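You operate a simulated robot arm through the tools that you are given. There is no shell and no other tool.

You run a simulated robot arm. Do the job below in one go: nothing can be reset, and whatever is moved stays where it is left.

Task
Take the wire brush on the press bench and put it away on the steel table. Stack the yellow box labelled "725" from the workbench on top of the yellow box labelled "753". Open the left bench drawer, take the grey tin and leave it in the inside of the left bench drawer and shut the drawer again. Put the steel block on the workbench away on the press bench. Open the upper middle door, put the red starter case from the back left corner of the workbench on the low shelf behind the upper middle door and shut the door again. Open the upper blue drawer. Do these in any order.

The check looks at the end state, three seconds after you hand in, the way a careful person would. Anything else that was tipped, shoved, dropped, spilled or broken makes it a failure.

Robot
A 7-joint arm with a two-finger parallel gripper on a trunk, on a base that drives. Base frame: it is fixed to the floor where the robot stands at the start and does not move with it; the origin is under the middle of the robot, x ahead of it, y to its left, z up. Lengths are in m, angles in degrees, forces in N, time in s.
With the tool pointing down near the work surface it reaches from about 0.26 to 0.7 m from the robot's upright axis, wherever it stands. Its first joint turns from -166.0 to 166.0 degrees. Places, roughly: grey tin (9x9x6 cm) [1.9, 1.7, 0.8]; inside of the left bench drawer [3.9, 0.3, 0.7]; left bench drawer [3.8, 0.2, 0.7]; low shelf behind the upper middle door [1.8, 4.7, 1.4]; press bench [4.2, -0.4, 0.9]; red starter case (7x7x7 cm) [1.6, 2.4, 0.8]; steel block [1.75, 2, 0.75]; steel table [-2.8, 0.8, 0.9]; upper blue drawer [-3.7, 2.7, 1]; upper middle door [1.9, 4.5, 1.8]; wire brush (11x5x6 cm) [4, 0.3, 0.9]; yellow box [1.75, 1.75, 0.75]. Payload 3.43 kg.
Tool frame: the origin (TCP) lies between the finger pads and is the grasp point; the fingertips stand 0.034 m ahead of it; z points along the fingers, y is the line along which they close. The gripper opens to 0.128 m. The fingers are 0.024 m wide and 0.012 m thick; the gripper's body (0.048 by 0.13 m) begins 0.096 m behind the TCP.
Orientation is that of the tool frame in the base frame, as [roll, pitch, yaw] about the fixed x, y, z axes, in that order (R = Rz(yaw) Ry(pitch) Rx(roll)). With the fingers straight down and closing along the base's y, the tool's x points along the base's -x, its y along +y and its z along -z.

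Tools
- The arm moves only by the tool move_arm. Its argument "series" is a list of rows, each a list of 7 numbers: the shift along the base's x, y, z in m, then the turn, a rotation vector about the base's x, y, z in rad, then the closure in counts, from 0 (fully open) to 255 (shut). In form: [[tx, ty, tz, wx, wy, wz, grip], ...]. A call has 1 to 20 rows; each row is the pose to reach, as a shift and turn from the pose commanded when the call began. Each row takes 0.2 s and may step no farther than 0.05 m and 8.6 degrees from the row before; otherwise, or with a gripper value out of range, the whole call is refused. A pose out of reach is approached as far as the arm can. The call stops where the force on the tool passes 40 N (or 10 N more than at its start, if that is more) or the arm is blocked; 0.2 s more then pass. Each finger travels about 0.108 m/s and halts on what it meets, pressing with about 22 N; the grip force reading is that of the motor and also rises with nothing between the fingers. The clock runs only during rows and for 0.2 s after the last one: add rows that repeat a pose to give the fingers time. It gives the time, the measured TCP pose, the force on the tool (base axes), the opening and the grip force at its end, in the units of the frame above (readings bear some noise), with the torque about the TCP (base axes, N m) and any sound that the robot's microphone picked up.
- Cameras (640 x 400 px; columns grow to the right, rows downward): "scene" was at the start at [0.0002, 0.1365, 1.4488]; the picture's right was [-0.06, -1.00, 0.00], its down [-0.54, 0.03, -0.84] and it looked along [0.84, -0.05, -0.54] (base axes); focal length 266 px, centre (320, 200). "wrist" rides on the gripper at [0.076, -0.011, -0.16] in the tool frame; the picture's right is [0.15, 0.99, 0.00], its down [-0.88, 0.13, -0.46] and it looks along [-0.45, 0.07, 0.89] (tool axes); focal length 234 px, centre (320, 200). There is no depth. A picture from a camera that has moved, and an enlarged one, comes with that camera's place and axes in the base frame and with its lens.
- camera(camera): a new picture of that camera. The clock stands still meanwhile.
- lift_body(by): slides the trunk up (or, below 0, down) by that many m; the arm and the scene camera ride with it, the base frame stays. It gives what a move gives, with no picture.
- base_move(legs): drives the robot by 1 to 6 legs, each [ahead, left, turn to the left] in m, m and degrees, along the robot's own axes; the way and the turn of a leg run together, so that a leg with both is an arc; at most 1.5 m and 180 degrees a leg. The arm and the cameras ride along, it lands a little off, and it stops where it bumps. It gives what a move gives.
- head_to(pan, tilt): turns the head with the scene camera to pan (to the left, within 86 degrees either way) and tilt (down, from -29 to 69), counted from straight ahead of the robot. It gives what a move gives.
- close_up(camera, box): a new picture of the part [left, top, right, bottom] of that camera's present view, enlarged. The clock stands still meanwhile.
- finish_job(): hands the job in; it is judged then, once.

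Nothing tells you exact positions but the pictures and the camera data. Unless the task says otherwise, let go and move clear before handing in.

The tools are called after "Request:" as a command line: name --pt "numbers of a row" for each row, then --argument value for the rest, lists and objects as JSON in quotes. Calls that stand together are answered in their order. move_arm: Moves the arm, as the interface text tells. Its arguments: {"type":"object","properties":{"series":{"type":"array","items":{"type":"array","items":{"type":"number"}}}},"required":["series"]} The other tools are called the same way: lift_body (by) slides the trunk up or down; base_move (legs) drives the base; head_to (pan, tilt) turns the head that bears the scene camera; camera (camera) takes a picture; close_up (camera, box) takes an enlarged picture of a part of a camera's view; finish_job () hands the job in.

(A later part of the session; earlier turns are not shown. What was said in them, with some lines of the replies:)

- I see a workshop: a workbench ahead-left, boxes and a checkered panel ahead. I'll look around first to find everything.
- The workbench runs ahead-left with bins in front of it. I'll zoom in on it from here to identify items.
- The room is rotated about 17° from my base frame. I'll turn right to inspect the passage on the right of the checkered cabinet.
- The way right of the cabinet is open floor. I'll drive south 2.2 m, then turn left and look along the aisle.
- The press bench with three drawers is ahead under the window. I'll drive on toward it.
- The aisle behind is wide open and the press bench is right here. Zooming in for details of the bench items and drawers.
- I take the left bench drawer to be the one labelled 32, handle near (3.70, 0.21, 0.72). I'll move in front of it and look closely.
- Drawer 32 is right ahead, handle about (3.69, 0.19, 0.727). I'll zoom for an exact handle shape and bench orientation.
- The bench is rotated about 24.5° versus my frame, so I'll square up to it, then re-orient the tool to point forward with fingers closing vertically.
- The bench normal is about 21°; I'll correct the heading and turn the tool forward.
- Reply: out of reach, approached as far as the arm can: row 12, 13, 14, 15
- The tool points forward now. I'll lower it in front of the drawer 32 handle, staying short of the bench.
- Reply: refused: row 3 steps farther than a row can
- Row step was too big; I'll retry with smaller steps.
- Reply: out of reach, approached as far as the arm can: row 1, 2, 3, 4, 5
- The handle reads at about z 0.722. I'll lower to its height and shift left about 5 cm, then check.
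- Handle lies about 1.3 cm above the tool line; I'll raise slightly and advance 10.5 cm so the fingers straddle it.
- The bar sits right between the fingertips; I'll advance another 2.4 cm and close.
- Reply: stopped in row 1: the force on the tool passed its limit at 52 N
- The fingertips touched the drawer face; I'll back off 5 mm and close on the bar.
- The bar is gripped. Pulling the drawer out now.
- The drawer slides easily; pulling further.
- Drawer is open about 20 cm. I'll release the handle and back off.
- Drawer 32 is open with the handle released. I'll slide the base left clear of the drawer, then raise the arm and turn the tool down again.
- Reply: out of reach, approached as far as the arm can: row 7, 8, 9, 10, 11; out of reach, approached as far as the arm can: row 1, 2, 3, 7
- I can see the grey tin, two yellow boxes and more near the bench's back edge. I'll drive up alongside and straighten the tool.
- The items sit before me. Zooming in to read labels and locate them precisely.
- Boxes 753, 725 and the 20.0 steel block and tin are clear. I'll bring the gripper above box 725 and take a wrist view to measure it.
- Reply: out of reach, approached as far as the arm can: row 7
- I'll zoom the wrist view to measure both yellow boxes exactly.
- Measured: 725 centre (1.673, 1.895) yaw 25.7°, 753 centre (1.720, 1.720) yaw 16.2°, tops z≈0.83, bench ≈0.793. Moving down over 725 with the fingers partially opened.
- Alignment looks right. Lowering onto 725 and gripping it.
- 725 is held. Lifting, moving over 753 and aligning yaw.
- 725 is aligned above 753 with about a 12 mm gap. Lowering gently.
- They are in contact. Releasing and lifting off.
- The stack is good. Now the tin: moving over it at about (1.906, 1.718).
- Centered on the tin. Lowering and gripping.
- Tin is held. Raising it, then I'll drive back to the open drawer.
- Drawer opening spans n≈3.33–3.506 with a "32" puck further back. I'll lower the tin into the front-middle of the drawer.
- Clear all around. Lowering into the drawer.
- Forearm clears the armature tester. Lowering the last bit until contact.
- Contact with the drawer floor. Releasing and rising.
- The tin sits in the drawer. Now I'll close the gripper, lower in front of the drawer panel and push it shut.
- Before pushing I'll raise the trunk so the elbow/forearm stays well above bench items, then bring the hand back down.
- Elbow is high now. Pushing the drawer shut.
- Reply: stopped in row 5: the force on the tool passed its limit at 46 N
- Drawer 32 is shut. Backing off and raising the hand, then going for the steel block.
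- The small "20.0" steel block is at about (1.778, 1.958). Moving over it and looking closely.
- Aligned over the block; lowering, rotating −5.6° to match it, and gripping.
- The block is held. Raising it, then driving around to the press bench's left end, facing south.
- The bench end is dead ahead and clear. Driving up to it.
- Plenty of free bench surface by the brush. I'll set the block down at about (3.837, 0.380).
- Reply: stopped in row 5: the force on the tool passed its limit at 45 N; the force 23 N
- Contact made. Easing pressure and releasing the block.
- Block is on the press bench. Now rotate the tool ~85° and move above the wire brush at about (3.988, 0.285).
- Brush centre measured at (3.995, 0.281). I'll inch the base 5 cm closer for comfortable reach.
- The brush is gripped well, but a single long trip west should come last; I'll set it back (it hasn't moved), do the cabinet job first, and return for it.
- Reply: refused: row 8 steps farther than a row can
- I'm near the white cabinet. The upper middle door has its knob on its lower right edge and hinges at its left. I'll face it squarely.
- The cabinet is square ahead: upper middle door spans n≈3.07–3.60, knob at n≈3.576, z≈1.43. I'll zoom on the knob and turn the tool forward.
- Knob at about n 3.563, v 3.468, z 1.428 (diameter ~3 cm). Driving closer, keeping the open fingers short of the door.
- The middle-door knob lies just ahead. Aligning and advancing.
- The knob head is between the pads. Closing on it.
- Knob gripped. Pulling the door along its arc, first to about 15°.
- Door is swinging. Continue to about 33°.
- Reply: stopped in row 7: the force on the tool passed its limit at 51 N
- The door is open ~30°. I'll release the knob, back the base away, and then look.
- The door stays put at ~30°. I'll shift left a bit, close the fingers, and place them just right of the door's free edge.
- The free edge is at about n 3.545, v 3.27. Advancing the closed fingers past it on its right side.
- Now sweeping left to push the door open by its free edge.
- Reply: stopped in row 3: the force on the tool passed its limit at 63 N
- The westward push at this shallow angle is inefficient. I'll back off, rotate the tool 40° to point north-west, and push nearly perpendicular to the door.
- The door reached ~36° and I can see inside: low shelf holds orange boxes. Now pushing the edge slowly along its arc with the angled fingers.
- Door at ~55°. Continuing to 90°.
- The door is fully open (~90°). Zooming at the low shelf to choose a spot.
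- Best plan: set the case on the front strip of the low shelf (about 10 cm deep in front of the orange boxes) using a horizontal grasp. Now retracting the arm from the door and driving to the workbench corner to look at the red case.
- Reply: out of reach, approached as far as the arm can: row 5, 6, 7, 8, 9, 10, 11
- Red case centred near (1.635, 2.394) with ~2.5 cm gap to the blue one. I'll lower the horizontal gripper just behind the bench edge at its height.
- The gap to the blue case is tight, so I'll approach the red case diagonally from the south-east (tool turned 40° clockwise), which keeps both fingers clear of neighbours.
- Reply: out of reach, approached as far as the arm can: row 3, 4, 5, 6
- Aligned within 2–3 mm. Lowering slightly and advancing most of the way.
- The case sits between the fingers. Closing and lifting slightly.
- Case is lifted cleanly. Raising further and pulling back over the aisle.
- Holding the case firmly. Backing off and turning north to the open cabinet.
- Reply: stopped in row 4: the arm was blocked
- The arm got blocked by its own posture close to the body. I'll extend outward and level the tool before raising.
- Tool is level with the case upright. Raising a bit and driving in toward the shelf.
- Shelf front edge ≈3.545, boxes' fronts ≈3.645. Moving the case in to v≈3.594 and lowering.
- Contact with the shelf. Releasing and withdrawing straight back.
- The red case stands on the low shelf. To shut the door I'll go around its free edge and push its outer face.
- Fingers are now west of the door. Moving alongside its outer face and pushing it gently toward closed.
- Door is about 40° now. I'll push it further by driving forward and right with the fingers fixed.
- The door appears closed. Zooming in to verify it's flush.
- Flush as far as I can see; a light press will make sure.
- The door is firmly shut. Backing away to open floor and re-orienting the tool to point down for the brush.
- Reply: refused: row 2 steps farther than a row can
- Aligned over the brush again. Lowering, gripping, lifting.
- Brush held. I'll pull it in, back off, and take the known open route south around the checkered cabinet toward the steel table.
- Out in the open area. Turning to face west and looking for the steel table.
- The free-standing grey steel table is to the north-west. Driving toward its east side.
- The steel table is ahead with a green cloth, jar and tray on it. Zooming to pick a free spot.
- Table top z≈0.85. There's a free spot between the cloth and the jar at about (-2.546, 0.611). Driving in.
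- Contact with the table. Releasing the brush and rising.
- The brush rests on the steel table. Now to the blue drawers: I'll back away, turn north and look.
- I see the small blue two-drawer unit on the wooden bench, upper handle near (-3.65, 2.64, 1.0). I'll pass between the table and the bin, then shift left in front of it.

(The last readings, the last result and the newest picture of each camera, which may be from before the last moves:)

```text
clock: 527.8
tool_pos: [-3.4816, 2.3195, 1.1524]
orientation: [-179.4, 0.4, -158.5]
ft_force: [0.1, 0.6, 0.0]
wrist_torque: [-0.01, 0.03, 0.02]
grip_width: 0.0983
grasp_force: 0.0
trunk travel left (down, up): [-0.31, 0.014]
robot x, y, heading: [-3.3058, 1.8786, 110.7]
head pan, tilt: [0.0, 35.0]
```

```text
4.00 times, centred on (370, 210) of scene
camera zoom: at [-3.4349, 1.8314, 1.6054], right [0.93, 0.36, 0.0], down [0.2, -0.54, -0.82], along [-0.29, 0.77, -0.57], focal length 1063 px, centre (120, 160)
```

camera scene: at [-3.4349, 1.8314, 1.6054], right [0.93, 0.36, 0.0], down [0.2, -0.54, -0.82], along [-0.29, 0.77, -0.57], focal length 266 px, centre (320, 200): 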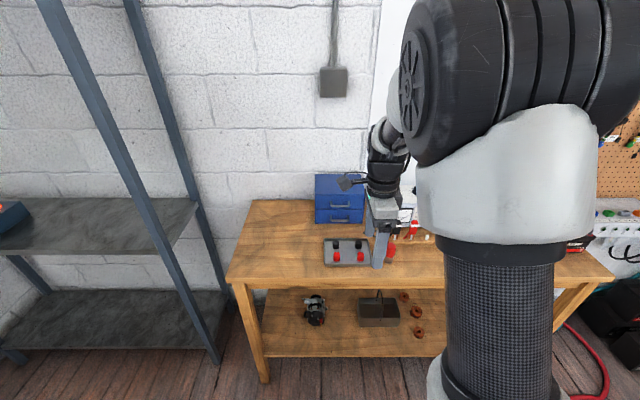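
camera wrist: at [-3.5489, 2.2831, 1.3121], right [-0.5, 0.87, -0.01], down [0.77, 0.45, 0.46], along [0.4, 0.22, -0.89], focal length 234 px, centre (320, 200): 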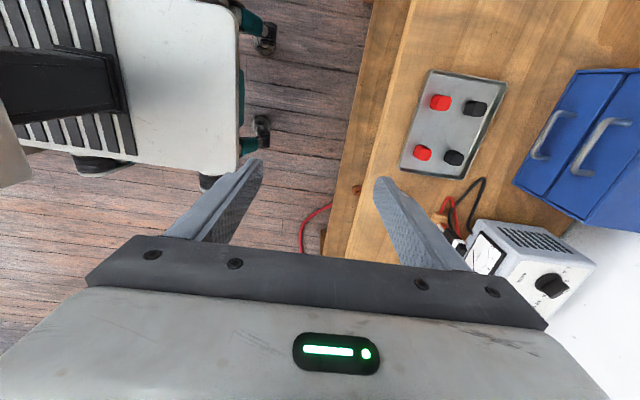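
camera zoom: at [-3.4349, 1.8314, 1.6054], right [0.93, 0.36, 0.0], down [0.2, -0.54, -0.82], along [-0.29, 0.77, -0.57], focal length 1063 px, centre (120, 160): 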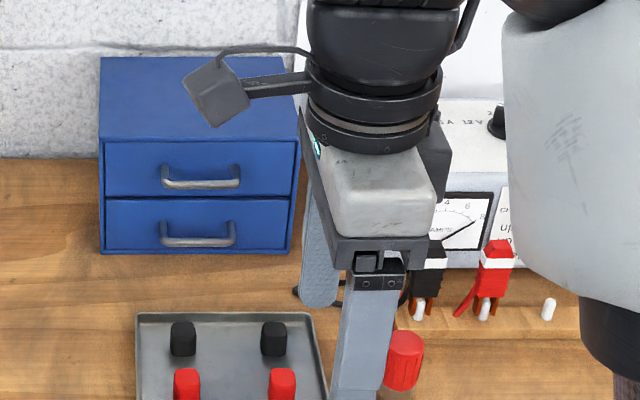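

The upper handle is at about (-3.655, 2.637, 0.996). I'll inch closer and pitch the tool to point 30° below horizontal, fingers closing roughly vertically.

Request:
base_move --legs '[[0.05, 0.03, 0]]'

Request:
move_arm --pt "0 0 0.005 0.1224 0.0463 0 130" --pt "0 0 0.01 0.2448 0.0925 0 130" --pt "0 0 0.015 0.3671 0.1388 0 130" --pt "0 0 0.02 0.4895 0.185 0 130" --pt "0 0 0.02 0.6119 0.2313 0 130" --pt "0 0 0.02 0.7343 0.2775 0 130" --pt "0 0 0.02 0.8566 0.3238 0 130" --pt "0 0 0.02 0.979 0.37 0 130"

Request:
camera --camera "scene"

Request:
camera --camera "wrist"

```text
clock: 528.8
tool_pos: [-3.527, 2.3551, 1.1515]
orientation: [-179.5, 0.5, -158.6]
ft_force: [0.1, 0.8, 0.3]
wrist_torque: [-0.02, -0.01, -0.02]
grip_width: 0.0981
grasp_force: 0.1
trunk travel left (down, up): [-0.31, 0.014]
robot x, y, heading: [-3.353, 1.9144, 111.1]
head pan, tilt: [0.0, 35.0]
```

```text
clock: 530.6
tool_pos: [-3.5399, 2.383, 1.1795]
orientation: [120.5, 0.8, -159.4]
ft_force: [0.5, 0.4, 0.2]
wrist_torque: [0.04, 0.02, -0.01]
grip_width: 0.0626
grasp_force: 0.0
out of reach, approached as far as the arm can: row 6, 7, 8
trunk travel left (down, up): [-0.31, 0.014]
robot x, y, heading: [-3.3518, 1.9218, 110.9]
head pan, tilt: [0.0, 35.0]
```

```text
taken
camera scene: at [-3.4803, 1.8671, 1.6055], right [0.94, 0.35, 0.0], down [0.2, -0.54, -0.82], along [-0.29, 0.77, -0.57], focal length 266 px, centre (320, 200)
```

scene: 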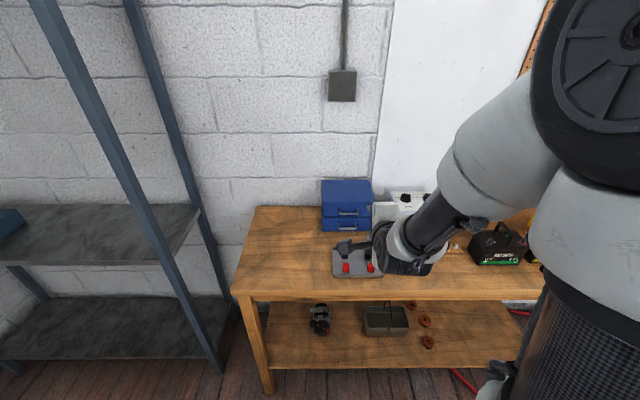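

```text
taken
camera wrist: at [-3.5594, 2.2219, 1.2508], right [-0.33, 0.41, 0.85], down [0.93, 0.0, 0.36], along [0.14, 0.91, -0.39], focal length 234 px, centre (320, 200)
```

wrist: 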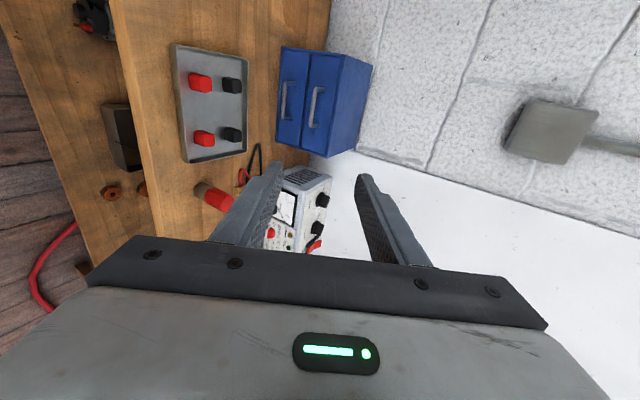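

Handle predicted right where the wrist camera shows it. Approaching to ~9 cm short.

Request:
move_arm --pt "-0.0161 0.0305 -0.0217 0 0 0 130" --pt "-0.0322 0.061 -0.0434 0 0 0 130" --pt "-0.0483 0.0916 -0.0651 0 0 0 130" --pt "-0.0644 0.1221 -0.0868 0 0 0 130" --pt "-0.0805 0.1526 -0.1085 0 0 0 130" --pt "-0.0966 0.1831 -0.1302 0 0 0 130"

Request:
camera --camera "wrist"

Request:
close_up --camera "scene" --box '[270, 160, 470, 285]'

```text
clock: 532.0
tool_pos: [-3.6362, 2.5673, 1.0494]
orientation: [120.6, 0.7, -159.3]
ft_force: [0.0, 0.4, -0.1]
wrist_torque: [-0.03, 0.0, 0.0]
grip_width: 0.0627
grasp_force: 0.1
trunk travel left (down, up): [-0.31, 0.014]
robot x, y, heading: [-3.3475, 1.916, 110.6]
head pan, tilt: [0.0, 35.0]
```

```text
taken
camera wrist: at [-3.6567, 2.4062, 1.1201], right [-0.33, 0.41, 0.85], down [0.93, 0.01, 0.36], along [0.14, 0.91, -0.39], focal length 234 px, centre (320, 200)
```

wrist: 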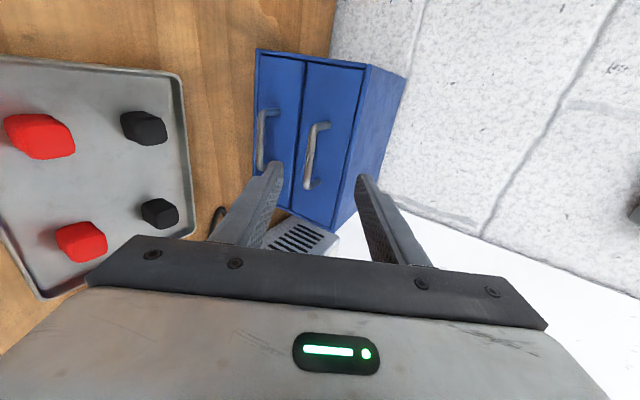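

```text
3.20 times, centred on (370, 222) of scene
camera zoom: at [-3.4806, 1.8673, 1.6055], right [0.94, 0.35, 0.0], down [0.2, -0.54, -0.82], along [-0.29, 0.77, -0.57], focal length 850 px, centre (160, 128)
```

zoom: 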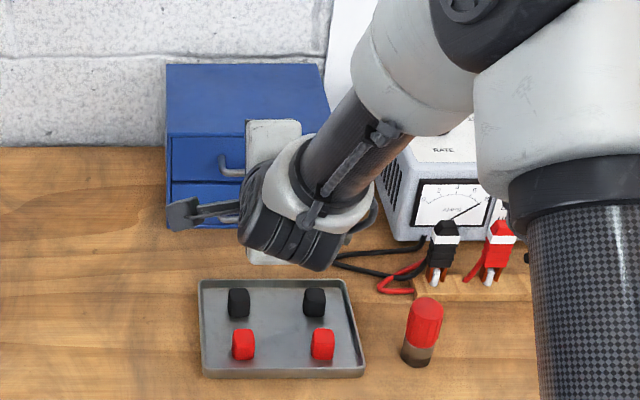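

Request:
move_arm --pt "-0.0068 0.018 -0.0166 0 0 0 130" --pt "-0.0136 0.036 -0.0332 0 0 0 130"

Request:
camera --camera "wrist"

Request:
close_up --camera "wrist" --box '[220, 60, 420, 260]'

```text
clock: 532.6
tool_pos: [-3.6499, 2.602, 1.0174]
orientation: [120.5, 0.8, -159.3]
ft_force: [-0.1, -0.2, 0.1]
wrist_torque: [0.0, 0.0, -0.03]
grip_width: 0.0625
grasp_force: 0.0
trunk travel left (down, up): [-0.31, 0.014]
robot x, y, heading: [-3.3532, 1.9168, 110.7]
head pan, tilt: [0.0, 35.0]
```

```text
taken
camera wrist: at [-3.6707, 2.4422, 1.0874], right [-0.33, 0.41, 0.85], down [0.93, 0.0, 0.36], along [0.14, 0.91, -0.39], focal length 234 px, centre (320, 200)
```

wrist: 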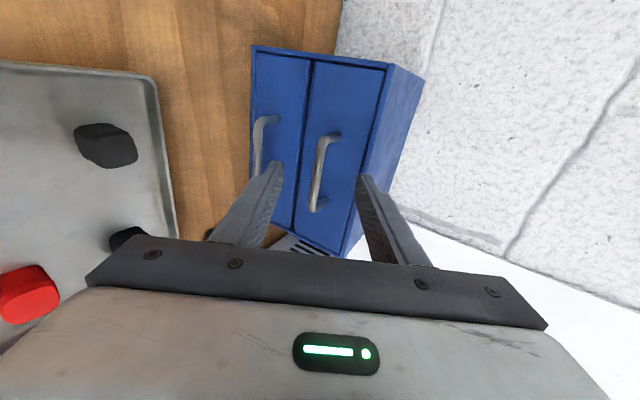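

```text
2.00 times, centred on (320, 160) of wrist
camera zoom: at [-3.6707, 2.4422, 1.0874], right [-0.33, 0.41, 0.85], down [0.93, 0.0, 0.36], along [0.14, 0.91, -0.39], focal length 468 px, centre (320, 280)
```

zoom: 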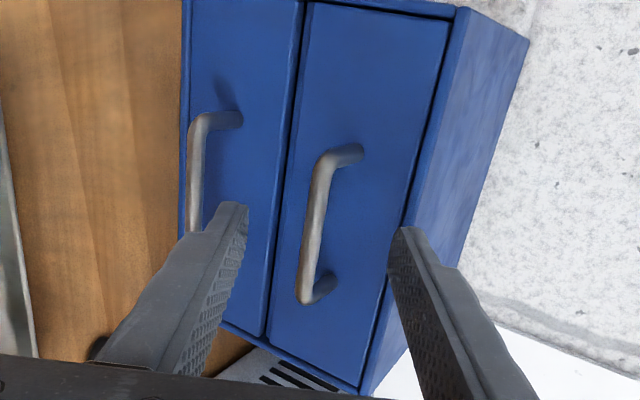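

Bar is centred. I'll narrow the opening so the lower finger clears the lower handle, then advance 2 cm and close.

Request:
move_arm --pt "0 0 0 0 0 0 165" --pt "0 0 0 0 0 0 183" --pt "-0.003 0.008 -0.0051 0 0 0 183" --pt "-0.0061 0.0161 -0.0102 0 0 0 183"

Request:
close_up --camera "wrist" --box '[220, 60, 420, 260]'

```text
clock: 533.6
tool_pos: [-3.6557, 2.6179, 1.0064]
orientation: [120.6, 0.8, -159.1]
ft_force: [0.2, -0.2, -0.5]
wrist_torque: [-0.02, -0.03, 0.0]
grip_width: 0.0361
grasp_force: 0.0
trunk travel left (down, up): [-0.31, 0.014]
robot x, y, heading: [-3.3515, 1.9151, 110.7]
head pan, tilt: [0.0, 35.0]
```

```text
2.00 times, centred on (320, 160) of wrist
camera zoom: at [-3.6762, 2.4575, 1.077], right [-0.33, 0.41, 0.85], down [0.93, 0.01, 0.36], along [0.14, 0.91, -0.39], focal length 468 px, centre (320, 280)
```

zoom: 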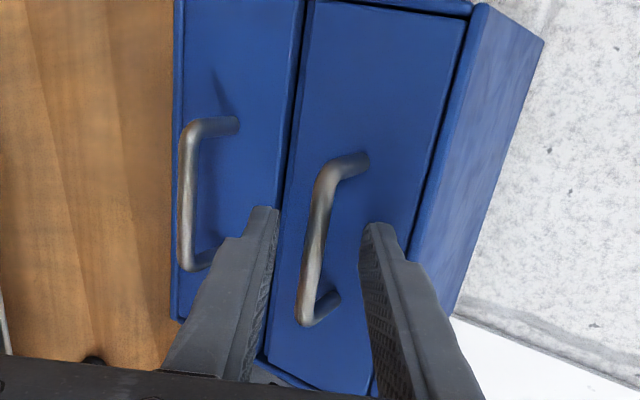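

Request:
move_arm --pt "-0.0012 0.0032 -0.002 0 0 0 190" --pt "-0.0012 0.0032 -0.002 0 0 0 225" --pt "-0.0012 0.0032 -0.002 0 0 0 255" --pt "-0.0012 0.0032 -0.002 0 0 0 255" --pt "-0.0012 0.0032 -0.002 0 0 0 255"

Request:
close_up --camera "wrist" --box '[220, 60, 420, 260]'

```text
clock: 534.8
tool_pos: [-3.6558, 2.6197, 1.003]
orientation: [120.9, 0.8, -159.1]
ft_force: [3.9, -7.8, -8.4]
wrist_torque: [-0.17, -0.09, -0.21]
grip_width: 0.0088
grasp_force: 42.2
trunk travel left (down, up): [-0.31, 0.014]
robot x, y, heading: [-3.3563, 1.9179, 110.5]
head pan, tilt: [0.0, 35.0]
```

```text
2.00 times, centred on (320, 160) of wrist
camera zoom: at [-3.6769, 2.4597, 1.0741], right [-0.33, 0.42, 0.85], down [0.93, 0.01, 0.36], along [0.14, 0.91, -0.39], focal length 468 px, centre (320, 280)
```

zoom: 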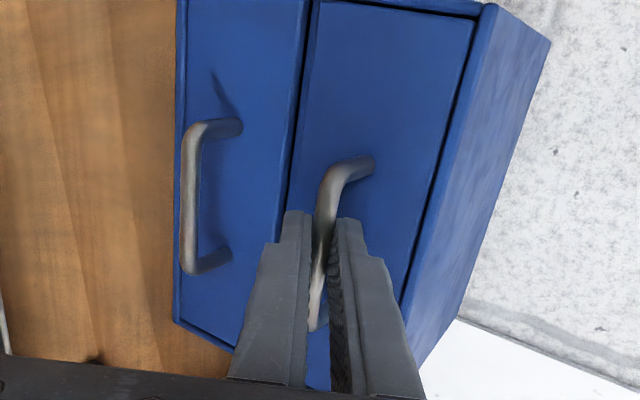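

Gripped (8.8 mm bar). Pulling gently and checking that only the drawer moves.

Request:
move_arm --pt "0 0 -0.002 0 0 0 255" --pt "0.0054 -0.014 -0.002 0 0 0 255" --pt "0.0107 -0.028 -0.002 0 0 0 255" --pt "0.0161 -0.042 -0.002 0 0 0 255"

Request:
camera --camera "wrist"

Request:
close_up --camera "scene" --box '[270, 160, 470, 285]'

```text
clock: 535.8
tool_pos: [-3.6403, 2.5778, 1.002]
orientation: [120.5, 0.8, -159.2]
ft_force: [0.3, -1.1, -3.1]
wrist_torque: [-0.18, 0.03, -0.1]
grip_width: 0.009
grasp_force: 42.2
trunk travel left (down, up): [-0.31, 0.014]
robot x, y, heading: [-3.3528, 1.9172, 110.6]
head pan, tilt: [0.0, 35.0]
```

```text
taken
camera wrist: at [-3.6611, 2.4185, 1.0733], right [-0.33, 0.41, 0.85], down [0.93, 0.01, 0.36], along [0.14, 0.91, -0.39], focal length 234 px, centre (320, 200)
```

wrist: 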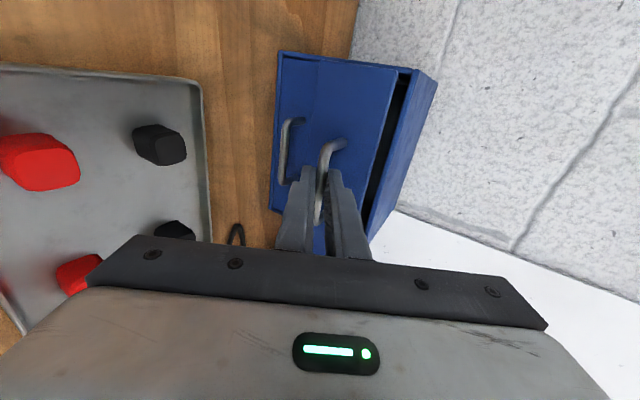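

```text
3.20 times, centred on (370, 222) of scene
camera zoom: at [-3.4808, 1.8673, 1.6055], right [0.93, 0.35, 0.0], down [0.2, -0.54, -0.82], along [-0.29, 0.77, -0.57], focal length 850 px, centre (160, 128)
```

zoom: 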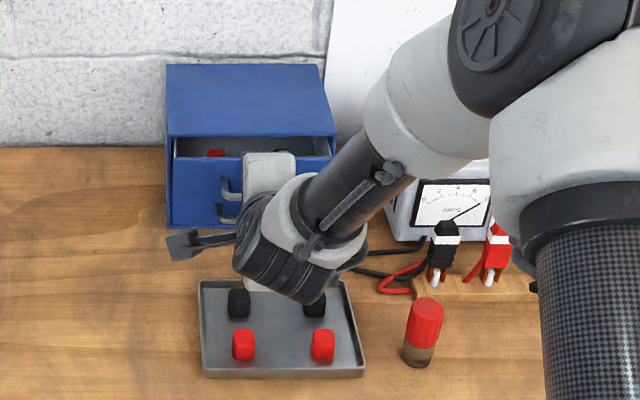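

Only the drawer moves. Pulling another ~5.5 cm.

Request:
move_arm --pt "0.0054 -0.014 0 0 0 0 255" --pt "0.0107 -0.028 0 0 0 0 255" --pt "0.0161 -0.042 0 0 0 0 255" --pt "0.0196 -0.0514 0 0 0 0 255"

Request:
camera --camera "wrist"

Request:
close_up --camera "scene" --box '[270, 160, 470, 285]'

```text
clock: 536.8
tool_pos: [-3.6212, 2.5262, 1.0027]
orientation: [120.5, 0.8, -159.2]
ft_force: [-1.5, -0.5, -1.3]
wrist_torque: [-0.04, -0.05, -0.24]
grip_width: 0.0088
grasp_force: 42.5
trunk travel left (down, up): [-0.31, 0.014]
robot x, y, heading: [-3.3511, 1.9189, 110.8]
head pan, tilt: [0.0, 35.0]
```

```text
taken
camera wrist: at [-3.6411, 2.3665, 1.0734], right [-0.33, 0.41, 0.85], down [0.93, 0.01, 0.36], along [0.14, 0.91, -0.39], focal length 234 px, centre (320, 200)
```

wrist: 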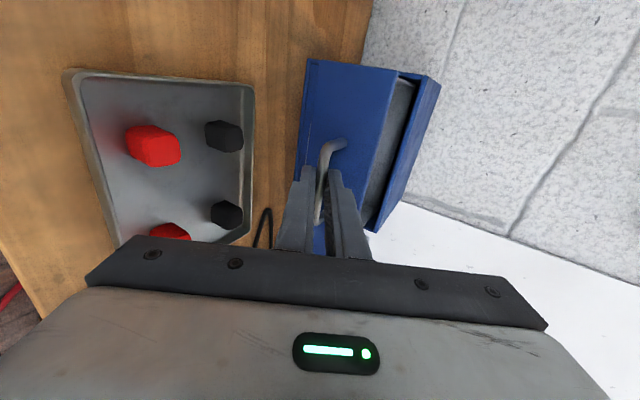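

```text
3.20 times, centred on (370, 222) of scene
camera zoom: at [-3.4807, 1.867, 1.6055], right [0.94, 0.35, 0.0], down [0.2, -0.54, -0.82], along [-0.29, 0.77, -0.57], focal length 850 px, centre (160, 128)
```

zoom: 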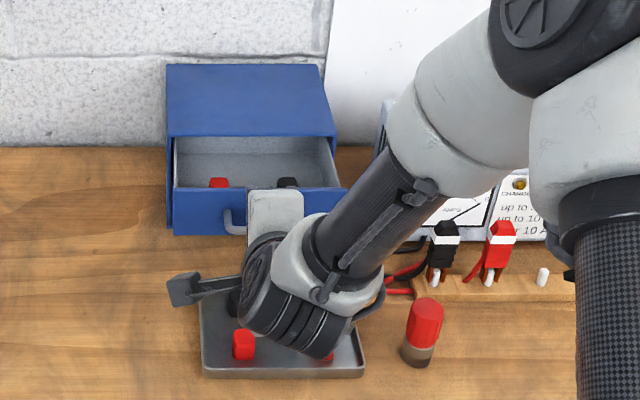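

Request:
move_arm --pt "0.0036 -0.0093 0 0 0 0 255" --pt "0.0071 -0.0187 0 0 0 0 255" --pt "0.0107 -0.028 0 0 0 0 255"

Request:
close_up --camera "scene" --box '[270, 160, 470, 285]'

```text
clock: 537.5
tool_pos: [-3.6137, 2.5093, 1.0035]
orientation: [120.1, 0.8, -159.4]
ft_force: [-10.2, 22.9, -20.4]
wrist_torque: [-0.05, 0.01, -0.08]
grip_width: 0.009
grasp_force: 42.8
trunk travel left (down, up): [-0.31, 0.014]
robot x, y, heading: [-3.3478, 1.9191, 110.8]
head pan, tilt: [0.0, 35.0]
stopped in row 3: the force on the tool passed its limit at 61 N (the readings are from after the stop); the commanded pose is now the measured one
```

```text
3.20 times, centred on (370, 222) of scene
camera zoom: at [-3.4829, 1.8722, 1.605], right [0.93, 0.35, 0.0], down [0.2, -0.54, -0.82], along [-0.29, 0.76, -0.58], focal length 850 px, centre (160, 128)
```

zoom: 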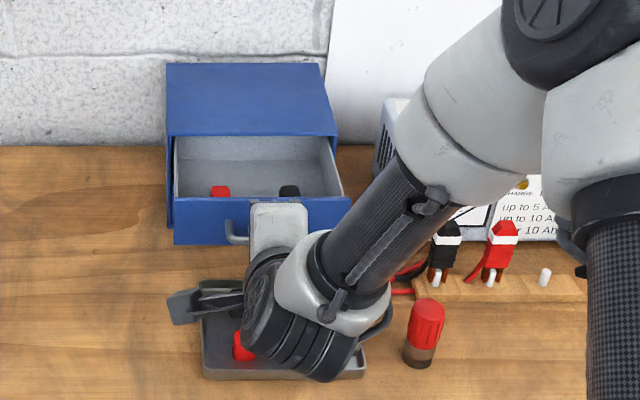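

The drawer hit its end stop — fully open, unit unmoved. Easing tension, releasing, and withdrawing along the tool axis.

Request:
move_arm --pt "-0.0012 0.003 0 0 0 0 255" --pt "-0.0012 0.003 0 0 0 0 220" --pt "-0.0012 0.003 0 0 0 0 183" --pt "-0.0012 0.003 0 0 0 0 183" --pt "0.006 -0.0162 0.012 0 0 0 183" --pt "0.015 -0.04 0.027 0 0 0 183" --pt "0.024 -0.064 0.042 0 0 0 183" --pt "0.033 -0.088 0.06 0 0 0 183"

Request:
camera --camera "wrist"

Request:
close_up --camera "scene" --box '[270, 160, 470, 285]'

```text
clock: 539.3
tool_pos: [-3.5808, 2.4185, 1.0663]
orientation: [119.7, 0.9, -159.2]
ft_force: [0.6, -0.7, 0.0]
wrist_torque: [0.02, 0.05, 0.0]
grip_width: 0.0358
grasp_force: 0.0
trunk travel left (down, up): [-0.31, 0.014]
robot x, y, heading: [-3.3476, 1.9211, 110.8]
head pan, tilt: [0.0, 35.0]
```

```text
taken
camera wrist: at [-3.6005, 2.2575, 1.1352], right [-0.32, 0.4, 0.86], down [0.94, 0.0, 0.35], along [0.14, 0.92, -0.38], focal length 234 px, centre (320, 200)
```

wrist: 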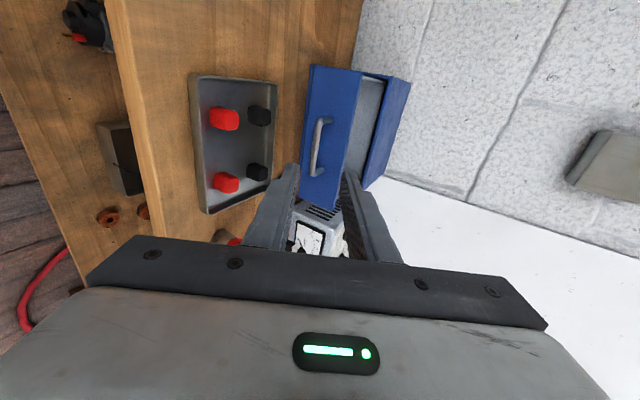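

```text
3.20 times, centred on (370, 222) of scene
camera zoom: at [-3.4807, 1.8674, 1.6054], right [0.93, 0.35, 0.0], down [0.2, -0.54, -0.82], along [-0.29, 0.77, -0.57], focal length 850 px, centre (160, 128)
```

zoom: 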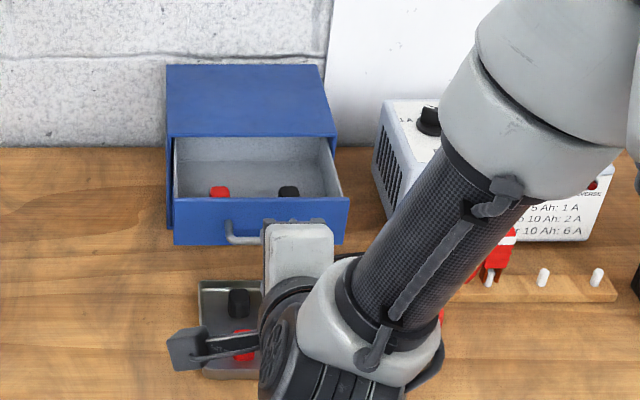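

Request:
move_arm --pt "0.005 -0.014 0.03 0 0 0 183" --pt "0.01 -0.028 0.06 0 0 0 183" --pt "0.015 -0.042 0.09 0 0 0 183" --pt "0.015 -0.042 0.12 0 0 0 183"

Request:
base_move --legs '[[-0.06, 0, 0], [0, -0.7, 0]]'

Request:
head_to --pan 45 --tilt 30

Request:
camera --camera "scene"

Request:
head_to --pan 86 --tilt 40

Request:
camera --camera "scene"

```text
clock: 540.3
tool_pos: [-3.5642, 2.3773, 1.1874]
orientation: [119.7, 0.8, -159.3]
ft_force: [-0.7, 0.4, 0.0]
wrist_torque: [0.02, 0.0, -0.01]
grip_width: 0.036
grasp_force: 0.0
trunk travel left (down, up): [-0.31, 0.014]
robot x, y, heading: [-3.3511, 1.9168, 110.8]
head pan, tilt: [0.0, 35.0]
```

```text
clock: 548.1
tool_pos: [-2.8857, 2.5695, 1.1867]
orientation: [119.8, 0.7, -159.2]
ft_force: [0.4, -0.6, 0.7]
wrist_torque: [-0.01, -0.01, 0.0]
grip_width: 0.0361
grasp_force: 0.1
trunk travel left (down, up): [-0.31, 0.014]
robot x, y, heading: [-2.674, 2.1108, 110.8]
head pan, tilt: [0.0, 35.0]
```

```text
clock: 549.2
tool_pos: [-2.8868, 2.5709, 1.1864]
orientation: [119.8, 0.8, -159.3]
ft_force: [0.1, 0.6, 0.1]
wrist_torque: [0.01, 0.0, -0.01]
grip_width: 0.0361
grasp_force: 0.1
trunk travel left (down, up): [-0.31, 0.014]
robot x, y, heading: [-2.6677, 2.1121, 110.8]
head pan, tilt: [45.0, 30.0]
```

```text
taken
camera scene: at [-2.8524, 2.0163, 1.6132], right [0.41, 0.91, 0.0], down [0.46, -0.21, -0.87], along [-0.79, 0.36, -0.5], focal length 266 px, centre (320, 200)
```

scene: 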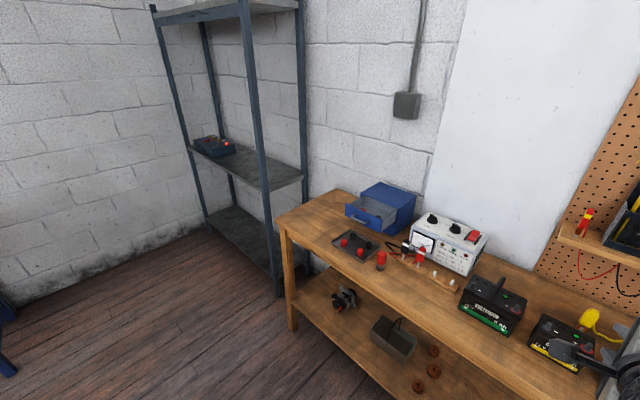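

```text
clock: 550.3
tool_pos: [-2.8857, 2.5695, 1.1863]
orientation: [119.8, 1.0, -159.3]
ft_force: [0.5, 0.1, 0.7]
wrist_torque: [-0.03, -0.02, 0.01]
grip_width: 0.036
grasp_force: 0.0
trunk travel left (down, up): [-0.31, 0.014]
robot x, y, heading: [-2.6733, 2.1104, 110.9]
head pan, tilt: [85.9, 40.0]
```

```text
taken
camera scene: at [-2.8513, 1.9548, 1.5979], right [-0.29, 0.96, 0.0], down [0.62, 0.18, -0.77], along [-0.73, -0.22, -0.64], focal length 266 px, centre (320, 200)
```

scene: 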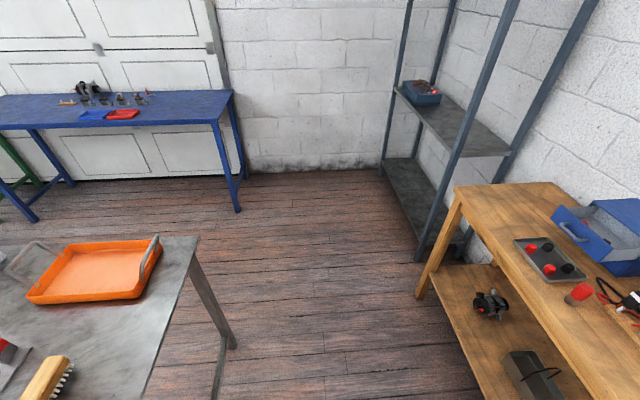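

The upper blue drawer stands open, the brush is on the steel table, and the other jobs were checked as I did them: the stack, the tin in its shut drawer, the block, and the case behind its shut door. The gripper is empty and clear, so I'm handing in.

Request:
finish_job

```text
The job is handed in.
```

I finished all six jobs and handed the work in; no result has come back yet. I checked each one by camera as I did it but did not go back for a final look at the earlier ones.

- **Wire brush:** it stands on the steel table, between the green cloth and the green jar.
- **Yellow boxes:** the box labelled 725 is stacked squarely on the one labelled 753.
- **Grey tin:** it is inside the left bench drawer (labelled 32), and the drawer is pushed fully shut.
- **Steel block:** the small block marked 20.0 stands on the press bench, near its left end.
- **Red starter case:** it stands on the low shelf behind the upper middle door, in front of the orange boxes. I pressed the door to confirm it is closed.
- **Upper blue drawer:** it is open to its end stop, and the drawer unit itself did not move.

I saw nothing else tipped or shoved. The gripper is empty and clear of everything.
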